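You operate a simulated robot arm through the tools that you are given. There is no shell and no other tool. Be economical: measure what you need, move in short steps, check, and stop when the job is done.

Carry out the task below with a simulated robot arm. There is one attempt and no reset: what you move stays moved.

TASK
Take the white sample card and put it on the black dark pane. Then take the leg with the black band and leave it on top of the blue lamp.
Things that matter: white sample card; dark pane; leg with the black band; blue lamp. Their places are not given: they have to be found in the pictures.

It is judged by the outcome, as a careful person would: the job done as asked, and still so three seconds after it is handed in. It fails if anything else is knocked over, pushed out of place, dropped, spilled or broken.

THE ROBOT
A 7-joint arm with a two-finger parallel gripper, fixed in place. Base frame: the origin is at the foot of the arm, x ahead of it, y to its left, z up; the work surface is at about z = 0. Lengths are in mm, angles in rad, forces in N, time in s.
With the tool pointing down near the work surface it reaches from about 240 to 620 mm from the base axis. Its first joint turns from -1.152 to 1.152 rad. Payload 2.6 kg.
Tool frame: the origin (TCP) lies between the finger pads and is the grasp point; the fingertips stand 30 mm ahead of it; z points along the fingers, y is the line along which they close. The gripper opens to 94 mm. The fingers are 28 mm wide and 10 mm thick; the gripper's body (50 by 96 mm) begins 55 mm behind the TCP.
Orientation is that of the tool frame in the base frame, as a unit quaternion [x, y, z, w]. With the fingers straight down and closing along the base's y, the tool's x points along the base's -x, its y along +y and its z along -z.

THE INTERFACE
- The arm moves only by the tool play_rows. Its argument "steps" is one flat list of numbers, 7 for each row, row after row: the shift along the base's x, y, z in mm, then the turn, a rotation vector about the base's x, y, z in rad, then the gripper command, from -1 (fully open) to 1 (shut), values between in proportion. In form: [dx, dy, dz, rx, ry, rz, hand, dx, dy, dz, rx, ry, rz, hand, ...]. A call has 1 to 12 rows; each row shifts and turns the commanded pose from where the row before left it. A row lasts 0.2 s, in which the tool goes at most 50 mm and 0.15 rad; a call with a longer step from one row to the next is refused whole, and so is a gripper value outside its range. A pose out of reach is approached as far as the arm can. The call stops where the force on the tool passes 40 N (or 10 N more than at its start, if that is more) or the arm is blocked; 0.2 s more then pass. The fingers move at their own pace (about 72 mm/s each) and stop on an object; they squeeze with about 43 N. The grip force told is the motor's: it shows also when the fingers shut on nothing. Time passes only in rows, and 0.2 s behind the last, so rows that do not move let the fingers close. It gives the time, the measured TCP pose, the force on the tool (base axes), the opening and the grip force at its end, in the units of the frame above (readings bear some noise).
- Cameras (640 x 400 px; columns grow to the right, rows downward): "scene" is fixed at [42, 446.6, 553.1]; the picture's right is [-0.67, -0.74, 0.00], its down [-0.50, 0.45, -0.74] and it looks along [0.55, -0.50, -0.67] (base axes); focal length 283 px, centre (320, 200). "wrist" rides on the gripper at [-37, 0, -58] in the tool frame; the picture's right is [0.00, -1.00, 0.00], its down [0.97, 0.00, -0.24] and it looks along [0.24, 0.00, 0.97] (tool axes); focal length 218 px, centre (320, 200).
- snapshot(camera): a new picture of that camera. No time passes.
- point_at(camera, pixels): for up to 12 pixels [column, row] of the newest picture of that camera ("zoom" is the newest enlarged one), the place [x, y, z] in the base frame of the surface seen there, good to about 2 mm. No time passes.
- enlarge(camera, box): a new picture of the part [left, top, right, bottom] of that camera's present view, enlarged. No time passes.
- hand_in(): hands the job in; it is judged then, once.

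Work in short steps. Measure before you move; look again where a grasp or a placing could have gone wrong, and mend it. You have 80 turns and 38 pictures in all, the two below and enlarged ones among them. Open the gripper and draw the arm clear of the work before you hand the job in, unless the task says otherwise; then end with one line.

The tools are called after "Emit:" as name(argument=value, ...) on one line, values as JSON. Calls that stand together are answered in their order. play_rows: Moves the arm, as the interface text tells. Its arguments: {"type":"object","properties":{"steps":{"type":"array"}},"required":["steps"]} The other tools are called the same way: snapshot (camera) takes a picture; point_at (camera, pixels) gives the place of the surface under pixels of a picture; enlarge (camera, box) takes an enlarged picture of a part of a camera's view; hand_in () hands the job in.

At the start:

```text
time: 0.0
eef_pos: [387.9, 178.7, 330.1]
tcp_rot: [0.0, 1.0, 0.0, 0.0]
contact_force: [-0.6, 0.4, 0.4]
gripper_width: 94.1
grasp_force: 0.0
```

scene: 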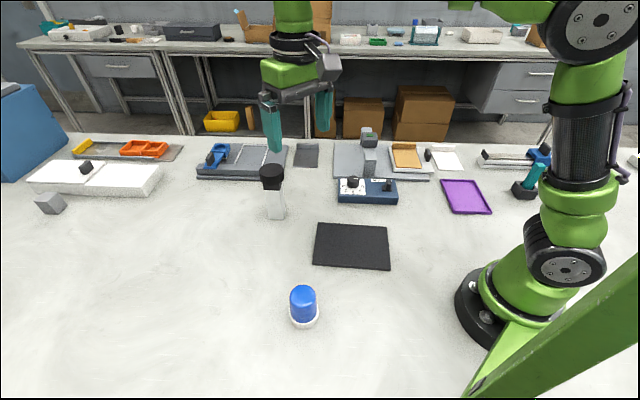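
wrist: 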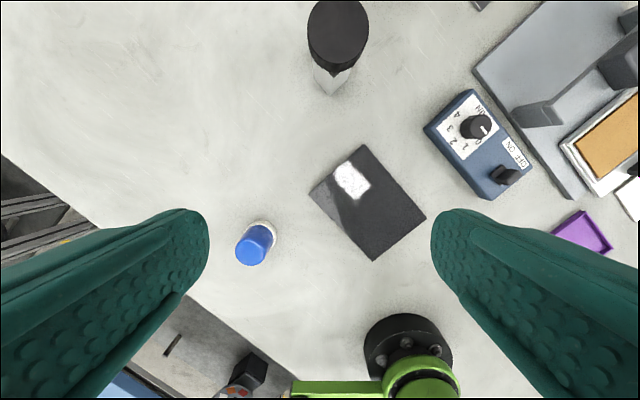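

I'll look closer at the candidates: the white card near (445,157), the white/black item near (273,190), and the pane at (352,245).

Emit:
enlarge(camera="scene", box=[300, 110, 560, 272])

Emit:
enlarge(camera="scene", box=[180, 120, 420, 340])

Emit:
enlarge(camera="scene", box=[0, 120, 240, 270])

Emit:
point_at(camera="scene", pixels=[[445, 157], [435, 147], [455, 147], [464, 169], [436, 169], [272, 170], [275, 205], [303, 293], [352, 245], [317, 224], [388, 268], [304, 320]])

```text
2.46 times, centred on (430, 191) of scene
```

zoom: 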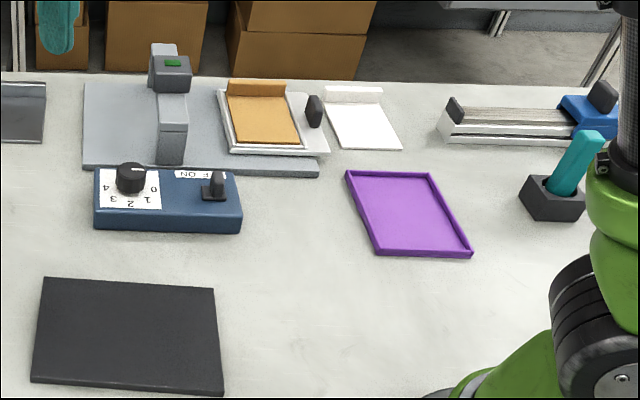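

```text
1.82 times, centred on (300, 230) of scene
```

zoom: 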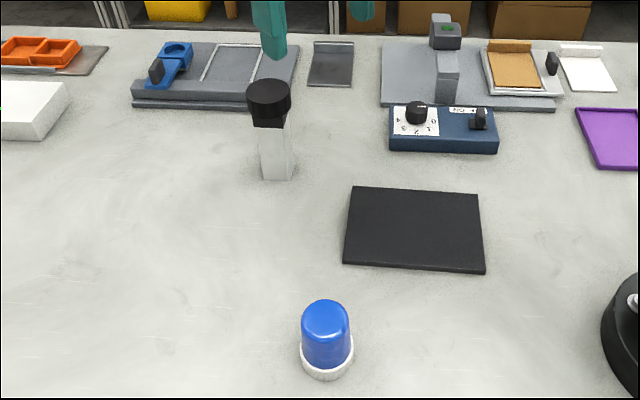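

```text
2.67 times, centred on (120, 195) of scene
```

zoom: 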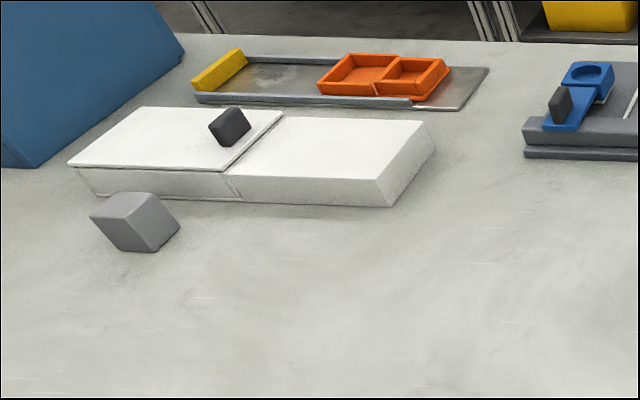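

```text
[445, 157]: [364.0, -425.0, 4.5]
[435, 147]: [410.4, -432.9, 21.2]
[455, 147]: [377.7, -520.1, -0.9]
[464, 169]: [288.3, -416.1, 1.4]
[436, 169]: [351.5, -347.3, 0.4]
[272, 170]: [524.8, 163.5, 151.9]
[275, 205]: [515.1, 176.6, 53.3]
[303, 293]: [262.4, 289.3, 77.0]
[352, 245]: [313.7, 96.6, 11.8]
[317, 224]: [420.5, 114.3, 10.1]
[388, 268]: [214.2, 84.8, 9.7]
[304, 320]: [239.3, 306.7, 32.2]
```

The white card with a raised tab is around (364,-425); the white leg with black top stands near (525,163). I travel high above the card to look at it with the wrist camera.

Emit:
play_rows(steps=[-3, -46, 0, 0, 0, 0, -1, -3, -46, 0, 0, 0, 0, -1, -3, -46, 0, 0, 0, 0, -1, -3, -46, 0, 0, 0, 0, -1, -3, -46, 0, 0, 0, 0, -1, -3, -46, 0, 0, 0, 0, -1, -3, -46, 0, 0, 0, 0, -1, -3, -46, 0, 0, 0, 0, -1, -3, -46, 0, 0, 0, 0, -1, -3, -46, 0, 0, 0, 0, -1, -3, -46, 0, 0, 0, 0, -1, -3, -46, 0, 0, 0, 0, -1])

Emit:
snapshot(camera="wrist")

```text
time: 2.6
eef_pos: [352.7, -375.0, 328.9]
tcp_rot: [-0.001, 1.0, 0.0, 0.0]
contact_force: [0.1, 0.2, 0.4]
gripper_width: 94.2
grasp_force: 0.1
```

```text
32 pictures are left
```

wrist: 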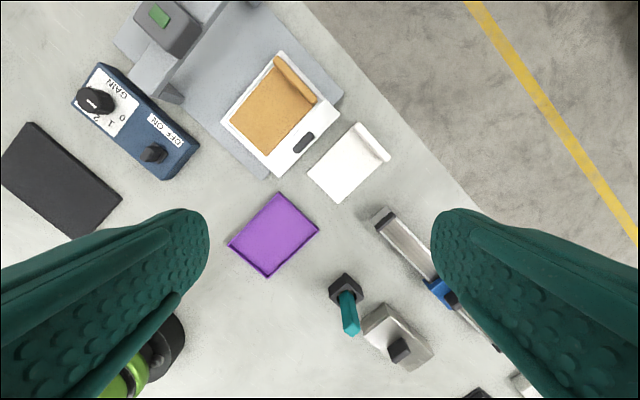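

Emit:
enlarge(camera="wrist", box=[288, 102, 416, 222])

Emit:
point_at(camera="wrist", pixels=[[357, 127], [385, 155], [372, 141], [347, 165], [340, 200], [310, 168], [357, 123], [388, 157], [375, 139], [367, 146]])

```text
3.33 times, centred on (352, 162) of wrist
```

zoom: 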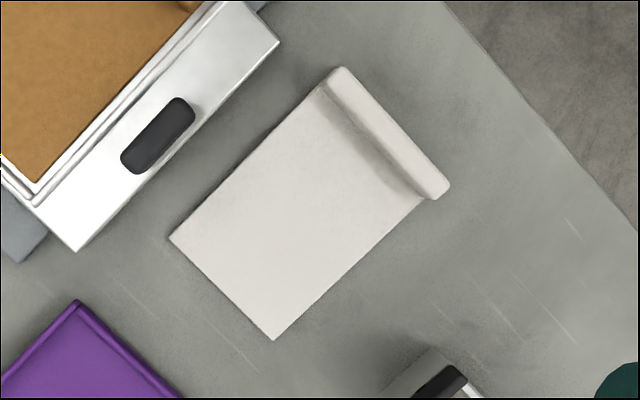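

```text
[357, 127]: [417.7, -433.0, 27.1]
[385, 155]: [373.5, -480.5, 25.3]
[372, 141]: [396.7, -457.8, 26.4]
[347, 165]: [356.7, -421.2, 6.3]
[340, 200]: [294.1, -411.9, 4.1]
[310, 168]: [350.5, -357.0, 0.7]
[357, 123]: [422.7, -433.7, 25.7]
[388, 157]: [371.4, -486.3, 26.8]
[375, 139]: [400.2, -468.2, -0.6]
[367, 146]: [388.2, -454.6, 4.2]
```

The card's tab ridge runs (418,-433)→(373,-480), top z≈26, centre about (396,-458). I turn 45° about z and come above it with fingers half open.

Emit:
play_rows(steps=[7, -14, -25, 0, 0, 0.131, 0, 7, -14, -25, 0, 0, 0.131, 0, 7, -14, -25, 0, 0, 0.131, 0, 7, -14, -25, 0, 0, 0.131, 0, 7, -14, -25, 0, 0, 0.131, 0, 7, -13, -25, 0, 0, 0.131, 0, 0, 0, -30, 0, 0, 0, 0, 0, 0, -30, 0, 0, 0, 0])

Emit:
snapshot(camera="wrist")

```text
time: 4.4
eef_pos: [400.6, -462.5, 121.0]
tcp_rot: [-0.384, 0.923, 0.002, 0.0]
contact_force: [0.2, 0.9, -0.1]
gripper_width: 47.0
grasp_force: 0.0
out of reach, approached as far as the arm can: row 7, 8
```

```text
30 pictures are left
```

wrist: 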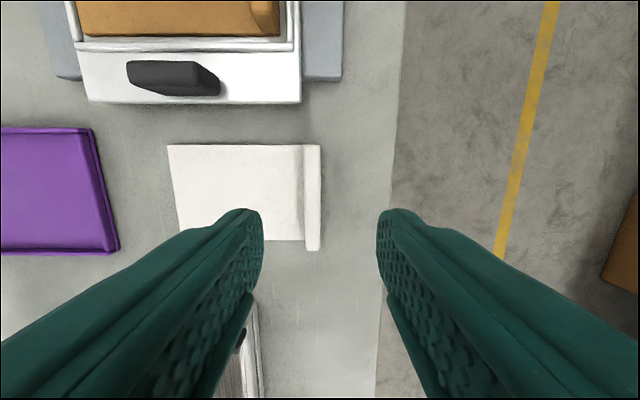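

The tab is nearly centred between fingers (column 312). The arm reports near-limit, so I take small steps down with correction and check.

Emit:
play_rows(steps=[0, 0, -20, 0, 0, 0, 0, 0, 0, -15, 0, 0, 0, 0])

Emit:
point_at(camera="wrist", pixels=[[312, 150], [312, 197], [313, 245], [250, 200], [172, 150], [303, 237]])

```text
time: 5.0
eef_pos: [403.7, -465.8, 88.6]
tcp_rot: [-0.384, 0.923, 0.0, -0.001]
contact_force: [-0.3, -0.9, -0.4]
gripper_width: 46.8
grasp_force: 0.0
out of reach, approached as far as the arm can: row 1
```

```text
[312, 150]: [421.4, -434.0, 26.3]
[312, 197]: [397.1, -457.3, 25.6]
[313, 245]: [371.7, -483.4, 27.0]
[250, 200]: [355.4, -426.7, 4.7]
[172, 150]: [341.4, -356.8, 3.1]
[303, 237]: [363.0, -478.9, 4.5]
```

Emit:
play_rows(steps=[-6, 7, 0, 0, 0, 0, 0, 0, 0, 0, 0, 0, 0, 0])

```text
time: 5.6
eef_pos: [403.1, -466.8, 87.8]
tcp_rot: [-0.382, 0.924, 0.001, -0.001]
contact_force: [0.3, 0.0, -0.1]
gripper_width: 46.8
grasp_force: 0.0
out of reach, approached as far as the arm can: row 1
```

Inward motion is blocked here, likely a joint limit; I go up and inward to see how the arm responds.

Emit:
play_rows(steps=[0, 0, 40, 0, 0, 0, 0, -10, 10, 40, 0, 0, 0, 0, -10, 10, 0, 0, 0, 0, 0])

```text
time: 6.4
eef_pos: [393.9, -455.1, 170.1]
tcp_rot: [-0.382, 0.924, 0.001, 0.001]
contact_force: [-0.2, 0.4, 0.4]
gripper_width: 46.8
grasp_force: 0.0
out of reach, approached as far as the arm can: row 1, 2, 3
```

Emit:
play_rows(steps=[-5, 5, 5, 0, 0, -0.143, 0, -5, 5, 5, 0, 0, -0.143, 0, -5, 5, 5, 0, 0, -0.143, 0, 0, 0, 0, 0, 0, -0.143, 0, 0, 0, 0, 0, 0, -0.143, 0, 0, 0, 0, 0, 0, -0.143, 0, 0, 0, 0, 0, 0, -0.143, 0, 0, 0, 0, 0, 0, -0.143, 0, 0, 0, 0, 0, 0, -0.143, 0, 0, 0, 0, 0, 0, -0.143, 0, 0, 0, 0, 0, 0, -0.143, 0])

```text
time: 8.8
eef_pos: [389.1, -450.7, 190.4]
tcp_rot: [0.385, 0.923, 0.001, 0.0]
contact_force: [-0.5, 0.9, 0.3]
gripper_width: 47.0
grasp_force: 0.0
out of reach, approached as far as the arm can: row 1, 2, 3
```

Emit:
play_rows(steps=[0, 0, 0, 0, 0, -0.143, 0, 0, 0, 0, 0, 0, -0.143, 0, 0, 0, 0, 0, 0, -0.143, 0, 0, 0, 0, 0, 0, -0.143, 0, 0, 0, 0, 0, 0, -0.143, 0, 0, 0, 0, 0, 0, -0.143, 0, 0, 0, 0, 0, 0, -0.143, 0, 0, 0, 0, 0, 0, -0.143, 0, 0, 0, 0, 0, 0, -0.143, 0, 0, 0, 0, 0, 0, -0.143, 0, 0, 0, 0, 0, 0, -0.141, 0])

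```text
time: 11.2
eef_pos: [389.1, -450.9, 189.2]
tcp_rot: [0.925, 0.381, 0.0, 0.0]
contact_force: [-0.2, -0.5, 0.1]
gripper_width: 46.8
grasp_force: 0.0
```

The flipped orientation is reachable. I go to the tab centre (397,-458) and down to z≈70.

Emit:
play_rows(steps=[4, -3.5, -40, 0, 0, 0, 0, 4, -3.5, -40, 0, 0, 0, 0, 0, 0, -40, 0, 0, 0, 0])

Emit:
snapshot(camera="wrist")

```text
time: 12.0
eef_pos: [407.0, -466.0, 70.2]
tcp_rot: [0.924, 0.383, -0.001, -0.001]
contact_force: [0.1, 0.3, -0.2]
gripper_width: 47.1
grasp_force: 0.1
out of reach, approached as far as the arm can: row 1, 2, 3
```

```text
29 pictures are left
```

wrist: 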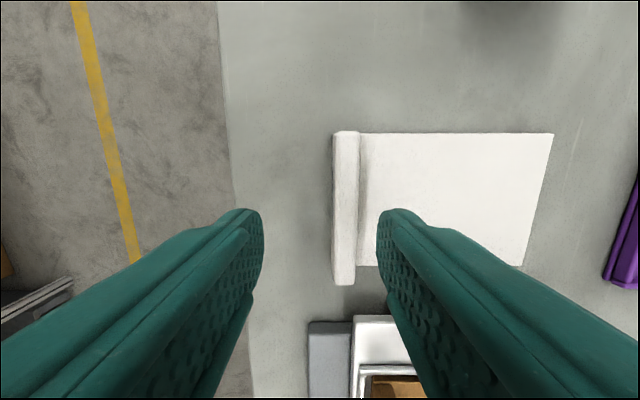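

The arm seems to lock at full stretch. I back up and inward to unfold the elbow, then descend closer in and go outward low.

Emit:
play_rows(steps=[-5, 6, 40, 0, 0, 0, 0, -10, 12, 40, 0, 0, 0, 0, -15, 17, 30, 0, 0, 0, 0, -15, 17, 0, 0, 0, 0, 0, -15, 17, 0, 0, 0, 0, 0, 0, 0, 0, 0, 0, 0, 0])

```text
time: 13.4
eef_pos: [390.9, -448.7, 194.1]
tcp_rot: [0.924, 0.383, -0.001, -0.001]
contact_force: [0.1, 0.0, 0.3]
gripper_width: 47.1
grasp_force: 0.1
out of reach, approached as far as the arm can: row 1, 2, 3, 4, 5
```

Emit:
play_rows(steps=[-8, 9, 40, 0, 0, 0, 0, -8, 9, 40, 0, 0, 0, 0, -8, 9, 40, 0, 0, 0, 0])

Emit:
play_rows(steps=[-15, 17, 0, 0, 0, 0, 0, -15, 17, 0, 0, 0, 0, 0])

```text
time: 14.2
eef_pos: [381.7, -406.2, 295.9]
tcp_rot: [0.924, 0.384, 0.0, 0.0]
contact_force: [-0.1, -0.4, 0.3]
gripper_width: 47.1
grasp_force: 0.1
out of reach, approached as far as the arm can: row 2, 3
```

```text
time: 14.8
eef_pos: [375.8, -399.5, 306.4]
tcp_rot: [0.924, 0.383, 0.0, -0.001]
contact_force: [0.0, 0.1, -1.3]
gripper_width: 47.1
grasp_force: 0.1
out of reach, approached as far as the arm can: row 1, 2
```

The readings fit a sphere of full stretch (R≈622). I try larger inward steps to bend the elbow.

Emit:
play_rows(steps=[-30, 32, -20, 0, 0, 0, 0, -30, 32, -20, 0, 0, 0, 0, -30, 32, -20, 0, 0, 0, 0])

```text
time: 15.6
eef_pos: [376.3, -398.8, 307.3]
tcp_rot: [0.924, 0.383, 0.0, -0.001]
contact_force: [0.4, -0.7, 0.7]
gripper_width: 46.9
grasp_force: 0.1
out of reach, approached as far as the arm can: row 1, 2, 3
```

Emit:
play_rows(steps=[-1, 1, -0.5, 0, 0, 0, 0, -1, 1, -0.5, 0, 0, 0, 0, -1, 1, -0.5, 0, 0, 0, 0, -1, 1, -0.5, 0, 0, 0, 0, -1, 1, -0.5, 0, 0, 0, 0, -1, 1, -0.5, 0, 0, 0, 0])

Emit:
play_rows(steps=[0, 45, 10, 0, 0, 0, 0, -10, 45, 10, 0, 0, 0, 0, -10, 45, 10, 0, 0, 0, 0, -10, 45, 0, 0, 0, 0, 0])

```text
time: 17.0
eef_pos: [376.1, -397.5, 308.4]
tcp_rot: [0.924, 0.382, 0.0, 0.0]
contact_force: [0.5, -0.2, 0.3]
gripper_width: 47.2
grasp_force: 0.0
out of reach, approached as far as the arm can: row 3, 5
```

```text
time: 18.0
eef_pos: [359.5, -240.3, 341.8]
tcp_rot: [0.924, 0.382, 0.0, -0.001]
contact_force: [1.1, 0.2, 0.3]
gripper_width: 47.0
grasp_force: 0.1
out of reach, approached as far as the arm can: row 1
```

The arm is unlocked (R≈544). Now I descend closer in, staying well inside the stretch limit.

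Emit:
play_rows(steps=[-4, -23, -37, 0, 0, 0, 0, -4, -23, -37, 0, 0, 0, 0, -4, -23, -37, 0, 0, 0, 0, -4, -23, -37, 0, 0, 0, 0, -4, -23, -37, 0, 0, 0, 0, -4, -23, -37, 0, 0, 0, 0, 0, 0, -40, 0, 0, 0, 0])

```text
time: 19.6
eef_pos: [338.4, -380.8, 78.8]
tcp_rot: [0.924, 0.383, 0.0, 0.0]
contact_force: [0.1, -0.6, 0.5]
gripper_width: 46.8
grasp_force: 0.1
```

Emit:
play_rows(steps=[12, -15, 0, 0, 0, 0, 0, 12, -15, 0, 0, 0, 0, 0, 12, -15, 0, 0, 0, 0, 0, 11, -15, 0, 0, 0, 0, 0, 10, -15, 0, 0, 0, 0, 0])

Emit:
snapshot(camera="wrist")

```text
time: 20.8
eef_pos: [393.6, -454.8, 78.9]
tcp_rot: [0.923, 0.384, 0.0, 0.0]
contact_force: [-0.2, 0.0, 0.7]
gripper_width: 47.1
grasp_force: 0.0
```

```text
28 pictures are left
```

wrist: 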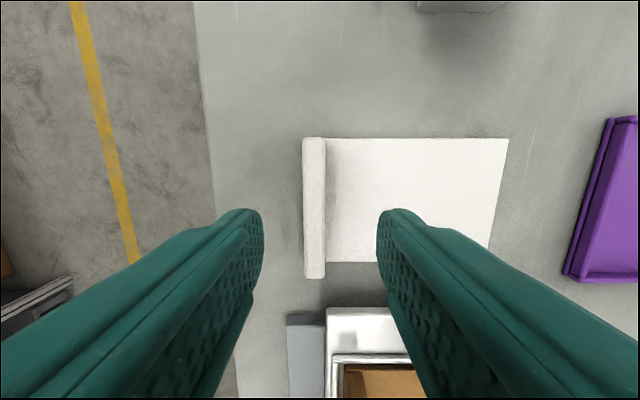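

Tab (col 314) is between the fingers with 3 mm offset. I descend to z≈39 in small steps and close.

Emit:
play_rows(steps=[0.5, -0.5, -15, 0, 0, 0, 0, 0.5, -0.5, -15, 0, 0, 0, 0, 0, 0, -10, 0, 0, 0, 0])

```text
time: 21.6
eef_pos: [394.2, -456.8, 38.6]
tcp_rot: [0.924, 0.383, 0.0, 0.0]
contact_force: [0.7, 0.7, -0.5]
gripper_width: 46.9
grasp_force: 0.0
```

Emit:
play_rows(steps=[0, 0, 0, 0, 0, 0, 1, 0, 0, 0, 0, 0, 0, 1, 0, 0, 0, 0, 0, 0, 1, 0, 0, 0, 0, 0, 0, 1])

Emit:
snapshot(camera="wrist")

```text
time: 22.6
eef_pos: [393.3, -456.9, 38.8]
tcp_rot: [0.924, 0.383, 0.0, 0.0]
contact_force: [-0.1, 0.2, 0.1]
gripper_width: 10.9
grasp_force: 42.9
```

```text
27 pictures are left
```

wrist: 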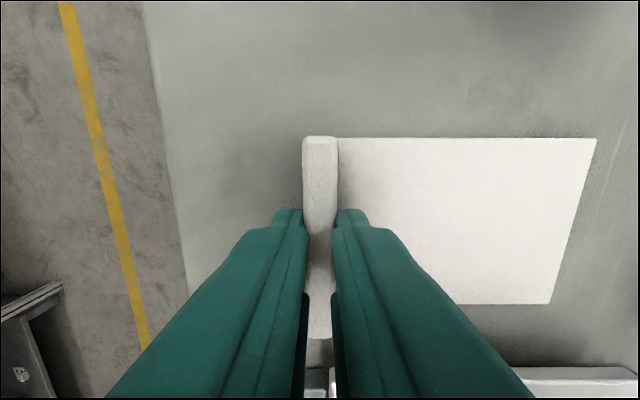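

Gripped (10.9 mm). Lift a little, then inward and up, staying within reach.

Emit:
play_rows(steps=[-2, 2, 12, 0, 0, 0, 1, -5, 6, 12, 0, 0, 0, 1, -10, 12, 12, 0, 0, 0, 1, -15, 20, 15, 0, 0, 0, 1, -15, 20, 25, 0, 0, 0, 1, -10, 25, 30, 0, 0, 0, 1])

Emit:
snapshot(camera="wrist")

Emit:
snapshot(camera="scene")

```text
time: 24.0
eef_pos: [337.5, -370.8, 146.7]
tcp_rot: [0.924, 0.383, 0.0, 0.0]
contact_force: [0.8, -0.1, -1.0]
gripper_width: 10.6
grasp_force: 43.2
```

```text
26 pictures are left
```

wrist: 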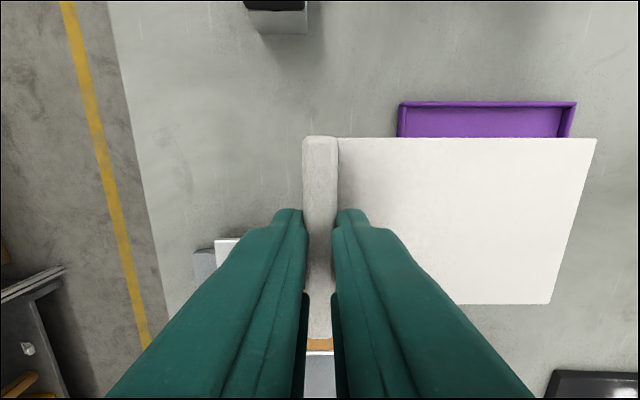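

```text
25 pictures are left
```

scene: 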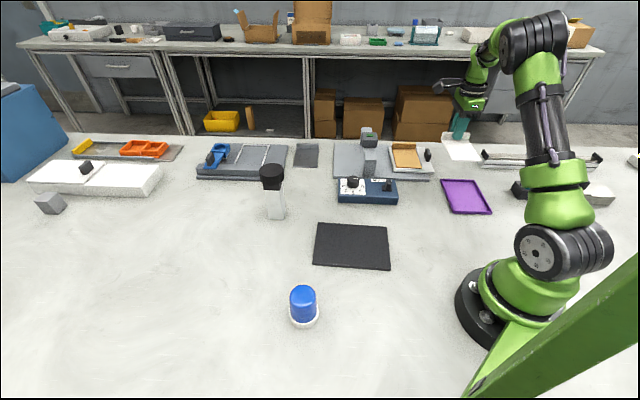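

The card is held level. I measure the pane's corners in the scene.

Emit:
point_at(camera="scene", pixels=[[319, 225], [386, 229], [388, 267], [314, 263], [352, 246], [352, 227], [388, 248], [316, 244], [352, 264], [340, 190], [395, 205], [372, 170]])

```text
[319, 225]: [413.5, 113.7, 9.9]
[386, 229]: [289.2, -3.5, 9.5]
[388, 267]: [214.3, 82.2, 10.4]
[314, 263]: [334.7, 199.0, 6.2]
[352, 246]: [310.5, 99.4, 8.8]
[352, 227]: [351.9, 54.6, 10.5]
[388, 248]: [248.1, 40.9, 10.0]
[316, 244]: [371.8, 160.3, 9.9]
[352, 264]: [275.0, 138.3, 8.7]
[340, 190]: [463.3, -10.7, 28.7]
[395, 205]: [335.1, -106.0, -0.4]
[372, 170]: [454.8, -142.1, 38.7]
```

Pane centre ≈(313,98), long axis at ≈43°, top z≈10. I carry the card over and turn +1.54 rad so it lies along the long axis; TCP target (349,132).

Emit:
play_rows(steps=[1, 45.7, 6, 0, 0, 0.14, 1, 1, 45.7, 6, 0, 0, 0.14, 1, 1, 45.7, 6, 0, 0, 0.14, 1, 1, 45.7, 6, 0, 0, 0.14, 1, 1, 45.7, 6, 0, 0, 0.14, 1, 1, 45.7, 0, 0, 0, 0.14, 1, 1, 45.7, 0, 0, 0, 0.14, 1, 1, 45.7, 0, 0, 0, 0.14, 1, 1, 45.7, 0, 0, 0, 0.14, 1, 1, 45.7, 0, 0, 0, 0.14, 1, 1, 45.7, 0, 0, 0, 0.14, 1])

Emit:
play_rows(steps=[0, 0, -35, 0, 0, 0, 1, 0, 0, -35, 0, 0, 0, 1, 0, 0, -20, 0, 0, 0, 1, 0, 0, 0, 0, 0, 0, 1])

Emit:
snapshot(camera="wrist")

Emit:
snapshot(camera="scene")

```text
time: 26.4
eef_pos: [345.4, 129.2, 176.3]
tcp_rot: [0.396, 0.918, -0.001, 0.0]
contact_force: [-0.6, -0.3, -1.4]
gripper_width: 11.0
grasp_force: 43.2
```

```text
time: 27.4
eef_pos: [347.2, 128.6, 87.1]
tcp_rot: [0.398, 0.917, -0.001, 0.0]
contact_force: [0.2, 0.0, -0.5]
gripper_width: 10.8
grasp_force: 43.4
```

```text
24 pictures are left
```

wrist: 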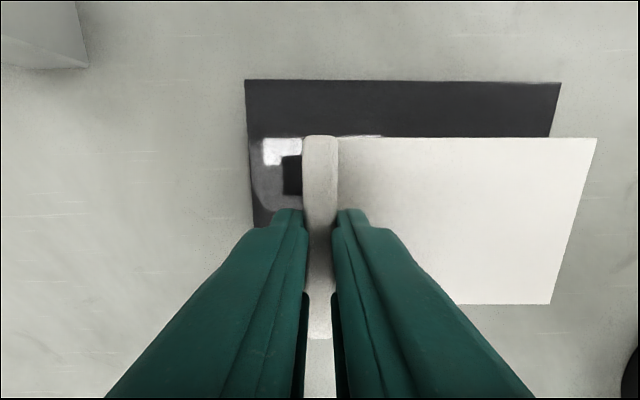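

```text
23 pictures are left
```

scene: 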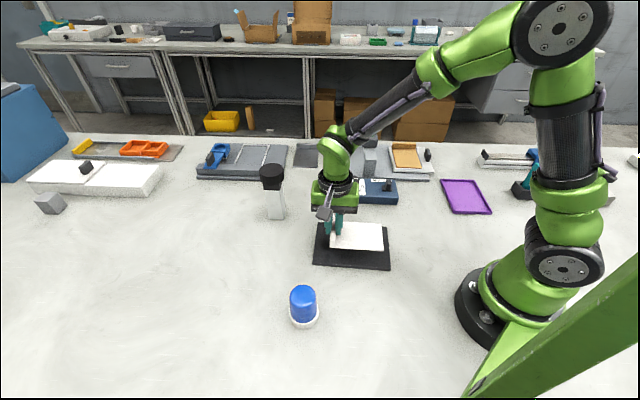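

Aligned with the pane. Nudge (+2,+3) and lower to z≈50.

Emit:
play_rows(steps=[2, 3, -17, 0, 0, 0, 1, 0, 0, -12, 0, 0, 0, 1, 0, 0, -6, 0, 0, 0, 1, 0, 0, -2, 0, 0, 0, 1])

Emit:
snapshot(camera="wrist")

Emit:
enlarge(camera="scene", box=[290, 170, 420, 290])

```text
time: 28.4
eef_pos: [348.9, 133.3, 48.6]
tcp_rot: [0.398, 0.917, 0.0, 0.0]
contact_force: [-1.2, -0.4, 2.0]
gripper_width: 11.2
grasp_force: 42.9
```

```text
22 pictures are left
```

wrist: 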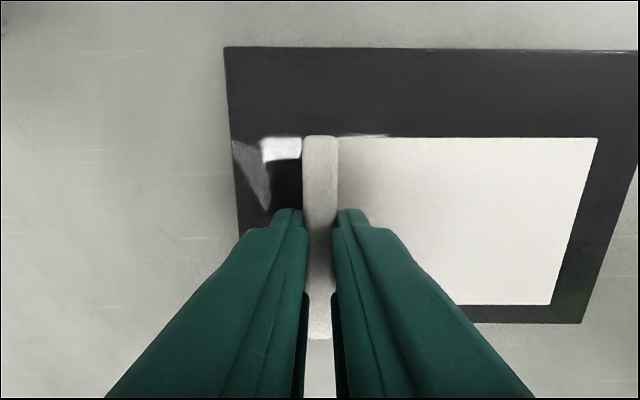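

```text
3.33 times, centred on (355, 230) of scene
```

zoom: 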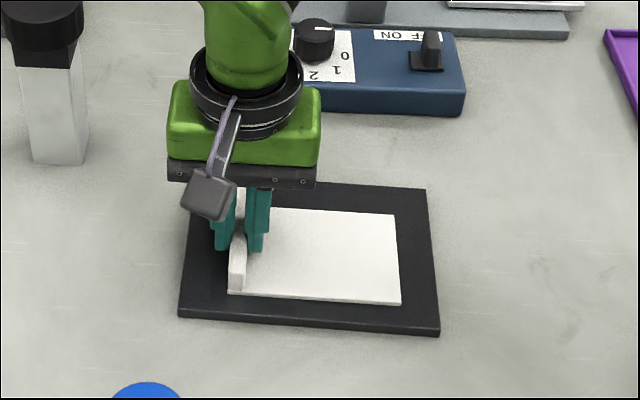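

The card is inside the pane's outline and in light contact. Release and rise.

Emit:
play_rows(steps=[0, 0, 0, 0, 0, 0, 0, 0, 0, 0, 0, 0, 0, 0, 0, 0, 0, 0, 0, 0, 0, 0, 0, 20, 0, 0, 0, 0, 0, 0, 40, 0, 0, 0, 0, 0, 0, 45, 0, 0, 0, 0, 0, 0, 45, 0, 0, 0, 0, 0, 0, 45, 0, 0, 0, 0])

Emit:
snapshot(camera="wrist")

Emit:
snapshot(camera="scene")

```text
time: 30.2
eef_pos: [347.1, 133.5, 245.7]
tcp_rot: [0.398, 0.917, 0.0, 0.0]
contact_force: [-0.5, 0.5, 0.3]
gripper_width: 46.9
grasp_force: 0.0
```

```text
20 pictures are left
```

wrist: 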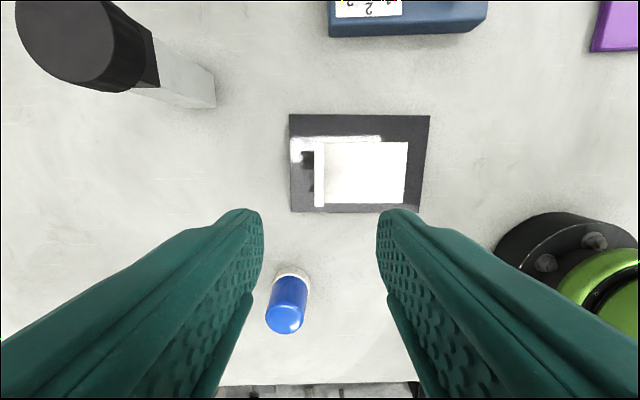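

```text
19 pictures are left
```

scene: 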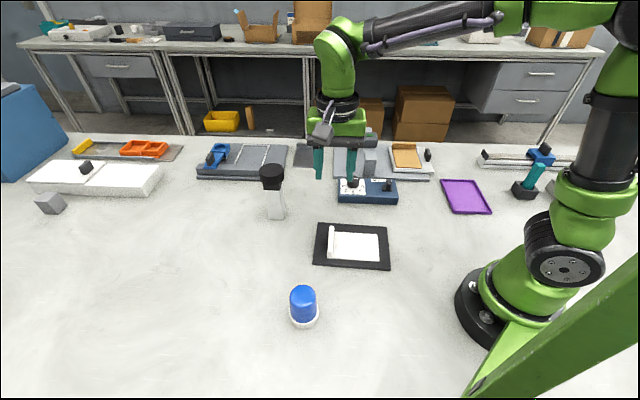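

Card is on the pane. Now study the leg and the lamp.

Emit:
enlarge(camera="scene", box=[235, 150, 315, 230])

Emit:
point_at(camera="scene", pixels=[[271, 168], [261, 168], [282, 168], [272, 184], [266, 198], [276, 198], [268, 217], [284, 217], [276, 218], [283, 198]])

Emit:
point_at(camera="wrist", pixels=[[65, 40], [20, 20], [110, 30], [75, 85], [155, 60], [185, 75], [212, 85], [215, 106], [285, 320], [290, 270], [306, 285], [276, 285]])

```text
5.00 times, centred on (275, 190) of scene
```

zoom: 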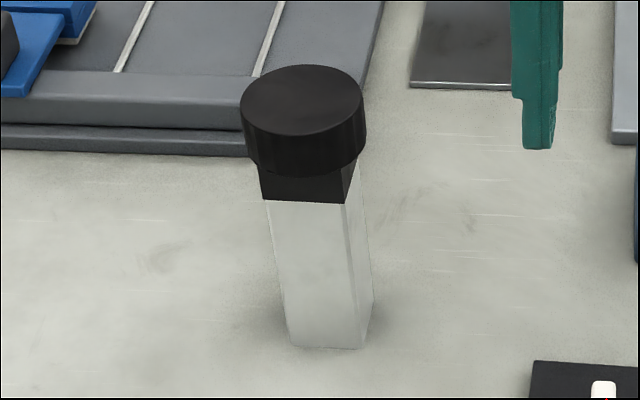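

```text
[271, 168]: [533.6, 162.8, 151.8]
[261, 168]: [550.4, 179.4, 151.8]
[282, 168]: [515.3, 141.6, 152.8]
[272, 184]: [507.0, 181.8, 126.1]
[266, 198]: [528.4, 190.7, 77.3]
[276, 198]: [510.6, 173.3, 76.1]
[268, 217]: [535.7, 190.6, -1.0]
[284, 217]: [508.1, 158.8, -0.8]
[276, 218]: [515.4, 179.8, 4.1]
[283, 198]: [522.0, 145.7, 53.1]
```

```text
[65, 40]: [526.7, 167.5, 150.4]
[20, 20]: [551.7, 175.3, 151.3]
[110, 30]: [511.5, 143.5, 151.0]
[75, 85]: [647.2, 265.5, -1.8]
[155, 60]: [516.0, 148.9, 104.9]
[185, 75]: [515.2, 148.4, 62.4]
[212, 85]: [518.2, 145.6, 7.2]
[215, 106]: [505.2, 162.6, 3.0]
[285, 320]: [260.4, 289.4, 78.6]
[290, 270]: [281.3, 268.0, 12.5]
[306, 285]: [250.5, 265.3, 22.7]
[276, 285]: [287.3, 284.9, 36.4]
```

The leg's head centre is ≈(529,162), top z≈152, shaft square at 45°. I open fully and move above at z≈200 to measure it from the wrist camera.

Emit:
play_rows(steps=[0, 0, 0, 0, 0, 0, -1, 36, 6, -6, 0, 0, 0, -1, 36, 6, -10, 0, 0, 0, -1, 36, 6, -10, 0, 0, 0, -1, 36, 6, -10, 0, 0, 0, -1, 36, 6, -10, 0, 0, 0, -1])

Emit:
snapshot(camera="wrist")

```text
time: 31.6
eef_pos: [529.6, 163.5, 198.5]
tcp_rot: [0.397, 0.918, 0.0, 0.0]
contact_force: [0.8, 0.3, -0.4]
gripper_width: 93.9
grasp_force: 0.1
```

```text
17 pictures are left
```

wrist: 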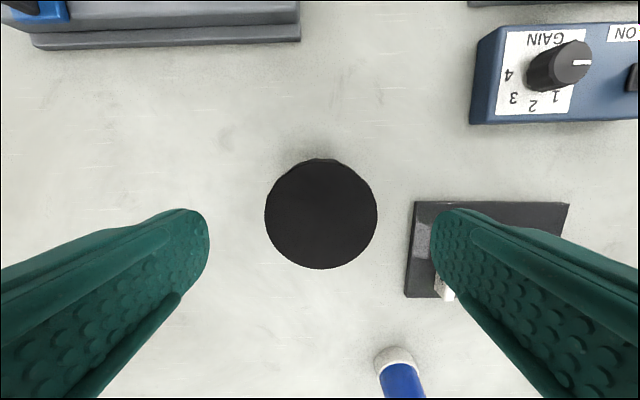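

Emit:
point_at(camera="wrist", pixels=[[267, 214], [375, 214], [321, 162], [321, 266], [321, 214]])

Emit:
point_at(camera="scene", pixels=[[269, 218.5], [283, 218.8], [285, 210], [269, 200], [275, 200], [281, 200], [284, 205], [302, 290], [302, 287], [296, 294], [310, 293], [303, 299]])

```text
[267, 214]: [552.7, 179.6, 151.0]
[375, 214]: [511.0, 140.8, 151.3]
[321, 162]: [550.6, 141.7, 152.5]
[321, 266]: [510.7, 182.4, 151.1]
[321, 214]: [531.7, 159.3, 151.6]
```

```text
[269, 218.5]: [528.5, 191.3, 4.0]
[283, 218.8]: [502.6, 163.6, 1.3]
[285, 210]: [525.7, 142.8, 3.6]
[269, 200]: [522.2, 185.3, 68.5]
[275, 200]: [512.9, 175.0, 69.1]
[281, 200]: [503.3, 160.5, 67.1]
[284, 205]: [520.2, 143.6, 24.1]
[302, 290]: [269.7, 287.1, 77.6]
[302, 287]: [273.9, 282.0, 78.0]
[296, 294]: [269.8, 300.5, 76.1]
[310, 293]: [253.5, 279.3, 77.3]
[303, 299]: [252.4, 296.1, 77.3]
```

Head centre ≈(531,161), diameter ≈57. I go down straddling it to TCP z≈137 and close.

Emit:
play_rows(steps=[1.5, -2.5, -15, 0, 0, 0, -1, 0, 0, -15, 0, 0, 0, -1, 0, 0, -15, 0, 0, 0, -1, 0, 0, -16, 0, 0, 0, -1])

Emit:
play_rows(steps=[0, 0, 0, 0, 0, 0, 1, 0, 0, 0, 0, 0, 0, 1, 0, 0, 0, 0, 0, 0, 1])

Emit:
enlarge(camera="scene", box=[225, 110, 335, 230])

```text
time: 32.6
eef_pos: [529.4, 161.2, 136.6]
tcp_rot: [0.397, 0.918, -0.001, 0.0]
contact_force: [0.1, -0.6, 0.2]
gripper_width: 93.8
grasp_force: 0.1
```

```text
time: 33.4
eef_pos: [531.1, 161.4, 137.3]
tcp_rot: [0.397, 0.918, 0.0, 0.0]
contact_force: [1.0, 0.8, -0.1]
gripper_width: 58.1
grasp_force: 42.9
```

```text
3.33 times, centred on (280, 170) of scene
```

zoom: 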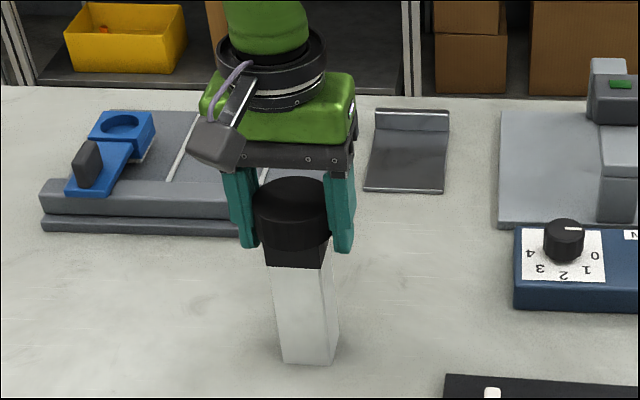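

Firm grip (58 mm). Lift, then move inward and up.

Emit:
play_rows(steps=[0, 0, 10, 0, 0, 0, 1, 0, 0, 20, 0, 0, 0, 1, -5, 0, 25, 0, 0, 0, 1, -20, 5, 25, 0, 0, 0, 1, -25, 10, 25, 0, 0, 0, 1, -30, 10, 20, 0, 0, 0, 1, -30, 10, 10, 0, 0, 0, 1])

Emit:
snapshot(camera="scene")

Emit:
snapshot(camera="wrist")

```text
time: 35.0
eef_pos: [420.8, 193.0, 272.6]
tcp_rot: [0.399, 0.917, -0.001, 0.001]
contact_force: [-0.2, -0.7, -4.0]
gripper_width: 57.8
grasp_force: 42.9
```

```text
15 pictures are left
```

scene: 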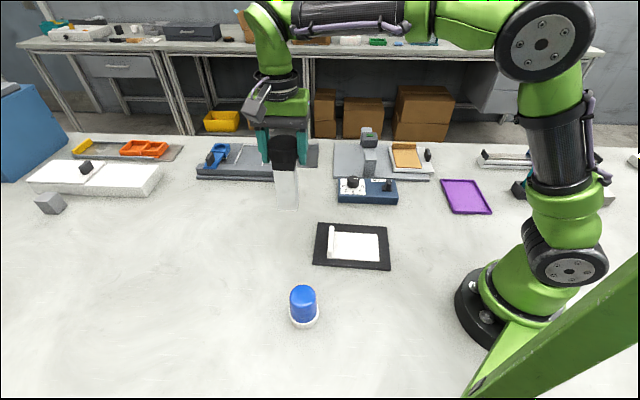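

```text
14 pictures are left
```

wrist: 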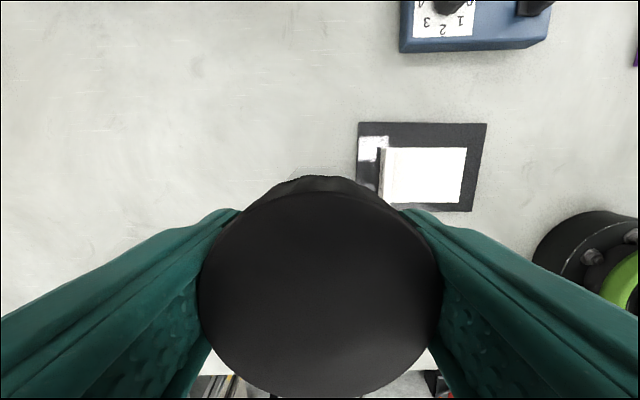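

The leg hangs. I enlarge the lamp and measure its top rim, and check the leg's verticality.

Emit:
point_at(camera="scene", pixels=[[277, 172], [277, 205], [292, 172], [294, 205], [285, 180], [286, 207]])

Emit:
enlarge(camera="scene", box=[272, 275, 336, 339])

Emit:
point_at(camera="zoom", pixels=[[300, 110], [300, 130], [300, 150], [300, 90], [270, 110], [340, 110], [240, 150], [360, 150], [300, 180], [300, 220], [230, 220], [370, 220]])

```text
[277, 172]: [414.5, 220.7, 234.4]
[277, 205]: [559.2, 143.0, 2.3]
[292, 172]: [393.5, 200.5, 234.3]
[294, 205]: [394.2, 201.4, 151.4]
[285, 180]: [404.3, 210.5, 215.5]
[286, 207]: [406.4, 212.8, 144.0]
```

```text
6.25 times, centred on (304, 307) of scene
```

zoom: 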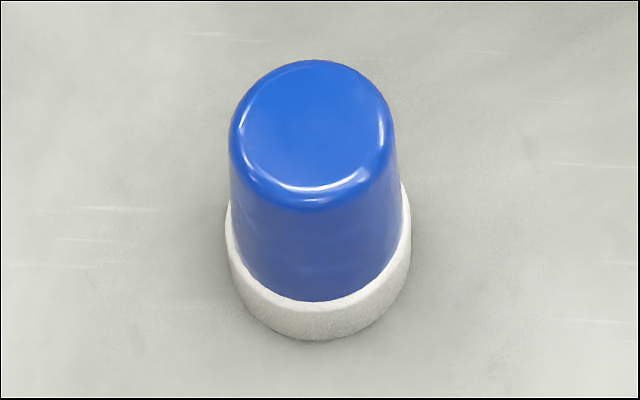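

```text
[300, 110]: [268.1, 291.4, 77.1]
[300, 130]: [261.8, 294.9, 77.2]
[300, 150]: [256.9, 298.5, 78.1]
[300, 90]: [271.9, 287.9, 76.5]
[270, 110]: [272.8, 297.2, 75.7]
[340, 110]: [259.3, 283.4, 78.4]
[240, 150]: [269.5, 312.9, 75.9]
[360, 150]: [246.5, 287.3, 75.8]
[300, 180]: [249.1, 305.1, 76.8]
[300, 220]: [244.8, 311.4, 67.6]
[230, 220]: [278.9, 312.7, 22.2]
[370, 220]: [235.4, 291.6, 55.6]
```

Emit:
point_at(camera="zoom", pixels=[[240, 125], [390, 125], [312, 66], [316, 198], [255, 90], [372, 90], [250, 170], [375, 170], [312, 330], [228, 225], [408, 225], [315, 125]])

Emit:
play_rows(steps=[-27, 16, -2, 0, 0, 0, 1, -27, 16, -2, 0, 0, 0, 1, -27, 16, -2, 0, 0, 0, 1, -27, 16, -2, 0, 0, 0, 1, -27, 16, -3, 0, 0, 0, 1, -24, 15, -3, 0, 0, 0, 1, 0, 0, 0, 0, 0, 0, 1])

Emit:
enlarge(camera="scene", box=[210, 130, 400, 340])

```text
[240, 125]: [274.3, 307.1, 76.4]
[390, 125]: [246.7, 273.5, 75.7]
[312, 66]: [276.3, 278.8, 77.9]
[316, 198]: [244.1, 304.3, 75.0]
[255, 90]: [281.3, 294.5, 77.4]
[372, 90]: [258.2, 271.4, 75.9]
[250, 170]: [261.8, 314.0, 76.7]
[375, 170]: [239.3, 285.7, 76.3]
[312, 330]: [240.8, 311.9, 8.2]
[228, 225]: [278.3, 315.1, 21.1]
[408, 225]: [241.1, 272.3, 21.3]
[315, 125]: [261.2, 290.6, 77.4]
```

```text
time: 36.6
eef_pos: [260.7, 290.3, 260.0]
tcp_rot: [0.398, 0.918, 0.001, -0.001]
contact_force: [-0.2, 0.0, -3.5]
gripper_width: 57.8
grasp_force: 42.8
```

```text
1.90 times, centred on (305, 235) of scene
```

zoom: 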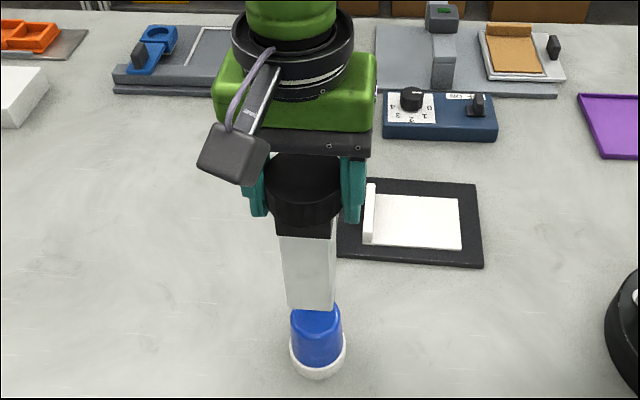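

Lamp top centre ≈(260.3,291), z≈77.5, diameter ≈43. Now measure the shaft bottom of the held leg.

Emit:
enlarge(camera="scene", box=[270, 220, 340, 320])

```text
4.00 times, centred on (305, 270) of scene
```

zoom: 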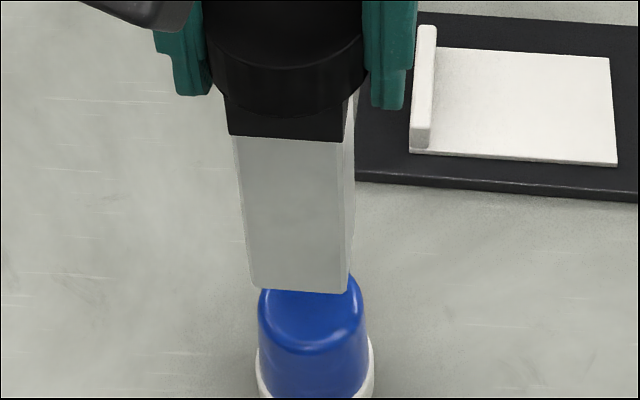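

Emit:
point_at(camera="zoom", pixels=[[255, 275], [343, 280], [300, 280], [300, 220], [300, 150], [300, 120], [347, 250], [352, 240], [352, 200], [353, 160], [243, 200], [340, 200]])

```text
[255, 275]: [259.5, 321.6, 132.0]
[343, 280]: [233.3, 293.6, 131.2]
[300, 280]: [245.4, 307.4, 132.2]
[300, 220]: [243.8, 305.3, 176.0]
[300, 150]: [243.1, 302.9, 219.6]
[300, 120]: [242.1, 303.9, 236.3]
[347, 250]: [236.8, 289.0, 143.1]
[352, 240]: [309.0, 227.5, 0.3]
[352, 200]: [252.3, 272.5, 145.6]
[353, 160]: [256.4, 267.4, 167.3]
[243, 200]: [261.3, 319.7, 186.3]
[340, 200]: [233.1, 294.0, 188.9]
```

Shaft (~40 mm square) is vertical with its centre about (-1,+2.7) from TCP. I correct and lower to just above contact (contact expected at TCP z≈215).

Emit:
play_rows(steps=[0.5, -2, -15, 0, 0, 0, 1, 0, 0, -15, 0, 0, 0, 1, 0, 0, -8, 0, 0, 0, 1, 0, 0, -4, 0, 0, 0, 1, 0, 0, 0, 0, 0, 0, 1])

Emit:
enlarge(camera="scene", box=[270, 230, 340, 330])

```text
time: 37.8
eef_pos: [261.5, 286.9, 215.9]
tcp_rot: [0.397, 0.918, 0.0, 0.0]
contact_force: [0.5, 0.0, -2.9]
gripper_width: 57.9
grasp_force: 42.6
```

```text
4.00 times, centred on (305, 280) of scene
```

zoom: 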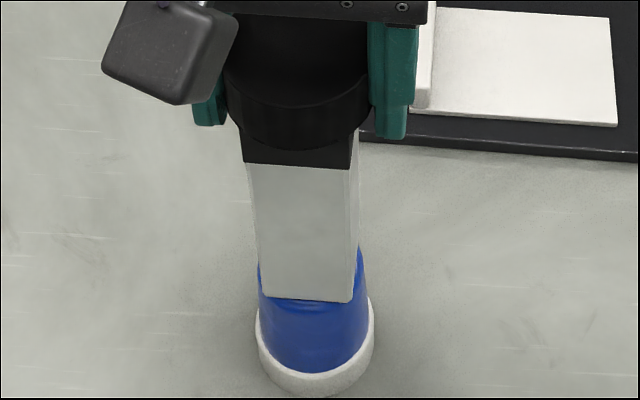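

Visually centred (leg 262–360, lamp 258–366). Lower in 1 mm steps watching the force.

Emit:
play_rows(steps=[0, 0, -1, 0, 0, 0, 1, 0, 0, 0, 0, 0, 0, 1])

Emit:
play_rows(steps=[0, 0, -1, 0, 0, 0, 1, 0, 0, 0, 0, 0, 0, 1])

```text
time: 38.4
eef_pos: [261.2, 288.7, 215.6]
tcp_rot: [0.398, 0.918, 0.0, 0.0]
contact_force: [-0.8, -0.1, -4.3]
gripper_width: 57.8
grasp_force: 42.8
```

```text
time: 39.0
eef_pos: [261.5, 288.5, 215.3]
tcp_rot: [0.397, 0.918, 0.0, 0.0]
contact_force: [-0.4, -0.9, -1.9]
gripper_width: 57.7
grasp_force: 43.2
```

Emit:
play_rows(steps=[0, 0, -1, 0, 0, 0, 1, 0, 0, 0, 0, 0, 0, 1])

```text
time: 39.6
eef_pos: [263.9, 288.3, 213.3]
tcp_rot: [0.398, 0.918, -0.001, 0.001]
contact_force: [-0.5, -1.3, 1.2]
gripper_width: 57.9
grasp_force: 42.8
```

Contact made (force went from -3.5 to +1.2 N). Release slowly to fully open.

Emit:
play_rows(steps=[0, 0, 0, 0, 0, 0, -0.3, 0, 0, 0, 0, 0, 0, -0.5, 0, 0, 0, 0, 0, 0, -0.75, 0, 0, 0, 0, 0, 0, -0.9, 0, 0, 0, 0, 0, 0, -0.9])

Emit:
enlarge(camera="scene", box=[230, 130, 370, 340])

Emit:
snapshot(camera="wrist")

```text
time: 40.8
eef_pos: [263.2, 288.7, 214.3]
tcp_rot: [0.397, 0.918, -0.001, 0.0]
contact_force: [0.9, 0.1, 0.7]
gripper_width: 89.4
grasp_force: 0.1
```

```text
1.90 times, centred on (300, 235) of scene
```

zoom: 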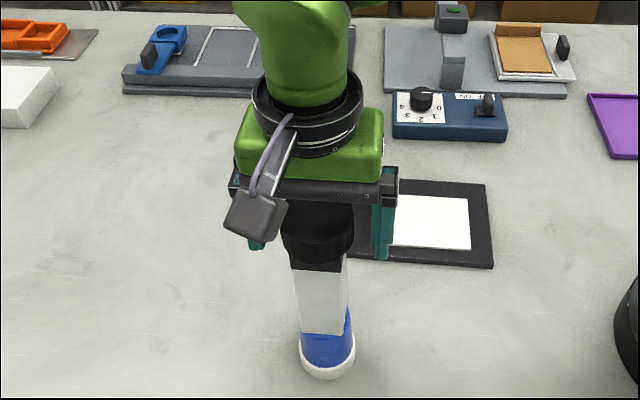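

```text
8 pictures are left
```

wrist: 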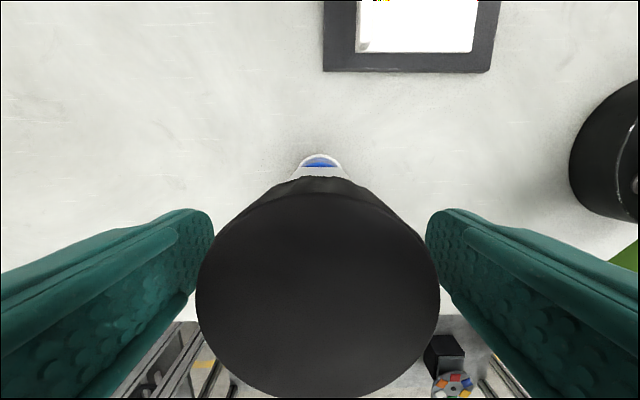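

It stands freely. Rise straight up.

Emit:
play_rows(steps=[0, 0, 10, 0, 0, 0, -0.9, 0, 0, 20, 0, 0, 0, -0.9, 0, 0, 30, 0, 0, 0, -0.9, 0, 0, 30, 0, 0, 0, -0.9, 0, 0, 30, 0, 0, 0, -0.9])

Emit:
play_rows(steps=[25, -35, 0, 0, 0, 0, -0.9, 25, -35, 0, 0, 0, 0, -0.9, 25, -35, 0, 0, 0, 0, -0.9, 25, -35, 0, 0, 0, 0, -0.9, 0, -40, 0, 0, 0, 0, -0.9, 0, -40, 0, 0, 0, 0, -0.9])

Emit:
snapshot(camera="scene")

Emit:
enlarge(camera="scene", box=[250, 180, 390, 340])

```text
time: 42.0
eef_pos: [260.6, 286.9, 333.2]
tcp_rot: [0.397, 0.918, 0.0, 0.0]
contact_force: [-0.1, -0.7, -0.8]
gripper_width: 89.3
grasp_force: 0.1
```

```text
time: 43.4
eef_pos: [363.0, 69.1, 332.9]
tcp_rot: [0.398, 0.918, 0.0, 0.0]
contact_force: [-1.1, 0.1, -0.3]
gripper_width: 89.4
grasp_force: 0.1
```

```text
7 pictures are left
```

scene: 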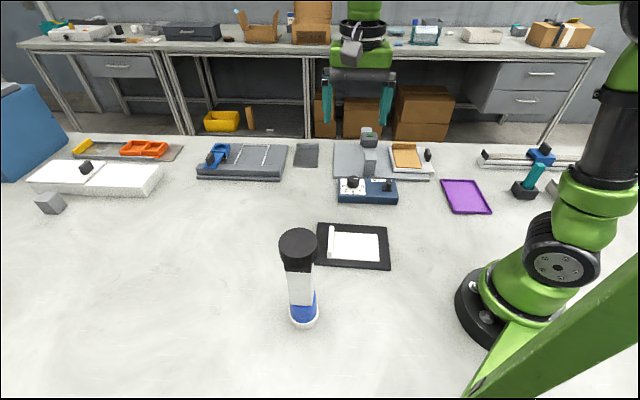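

```text
2.50 times, centred on (320, 260) of scene
```

zoom: 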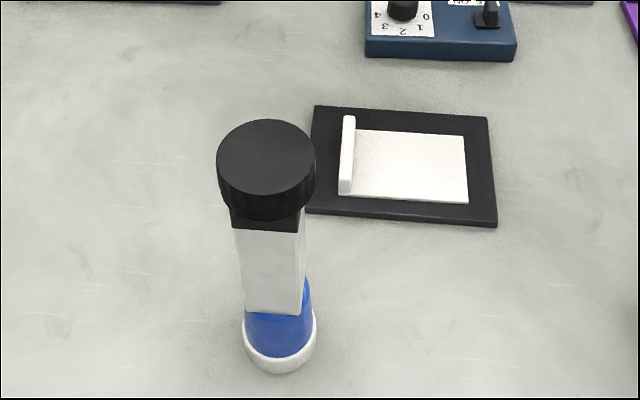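

The leg stands upright on the lamp, the card lies within the pane, nothing else has moved and the arm is clear.

Emit:
hand_in()

```text
The job is handed in.
```

The white sample card is on the dark pane, and the leg with the black band stands upright on the blue lamp; the job is handed in.
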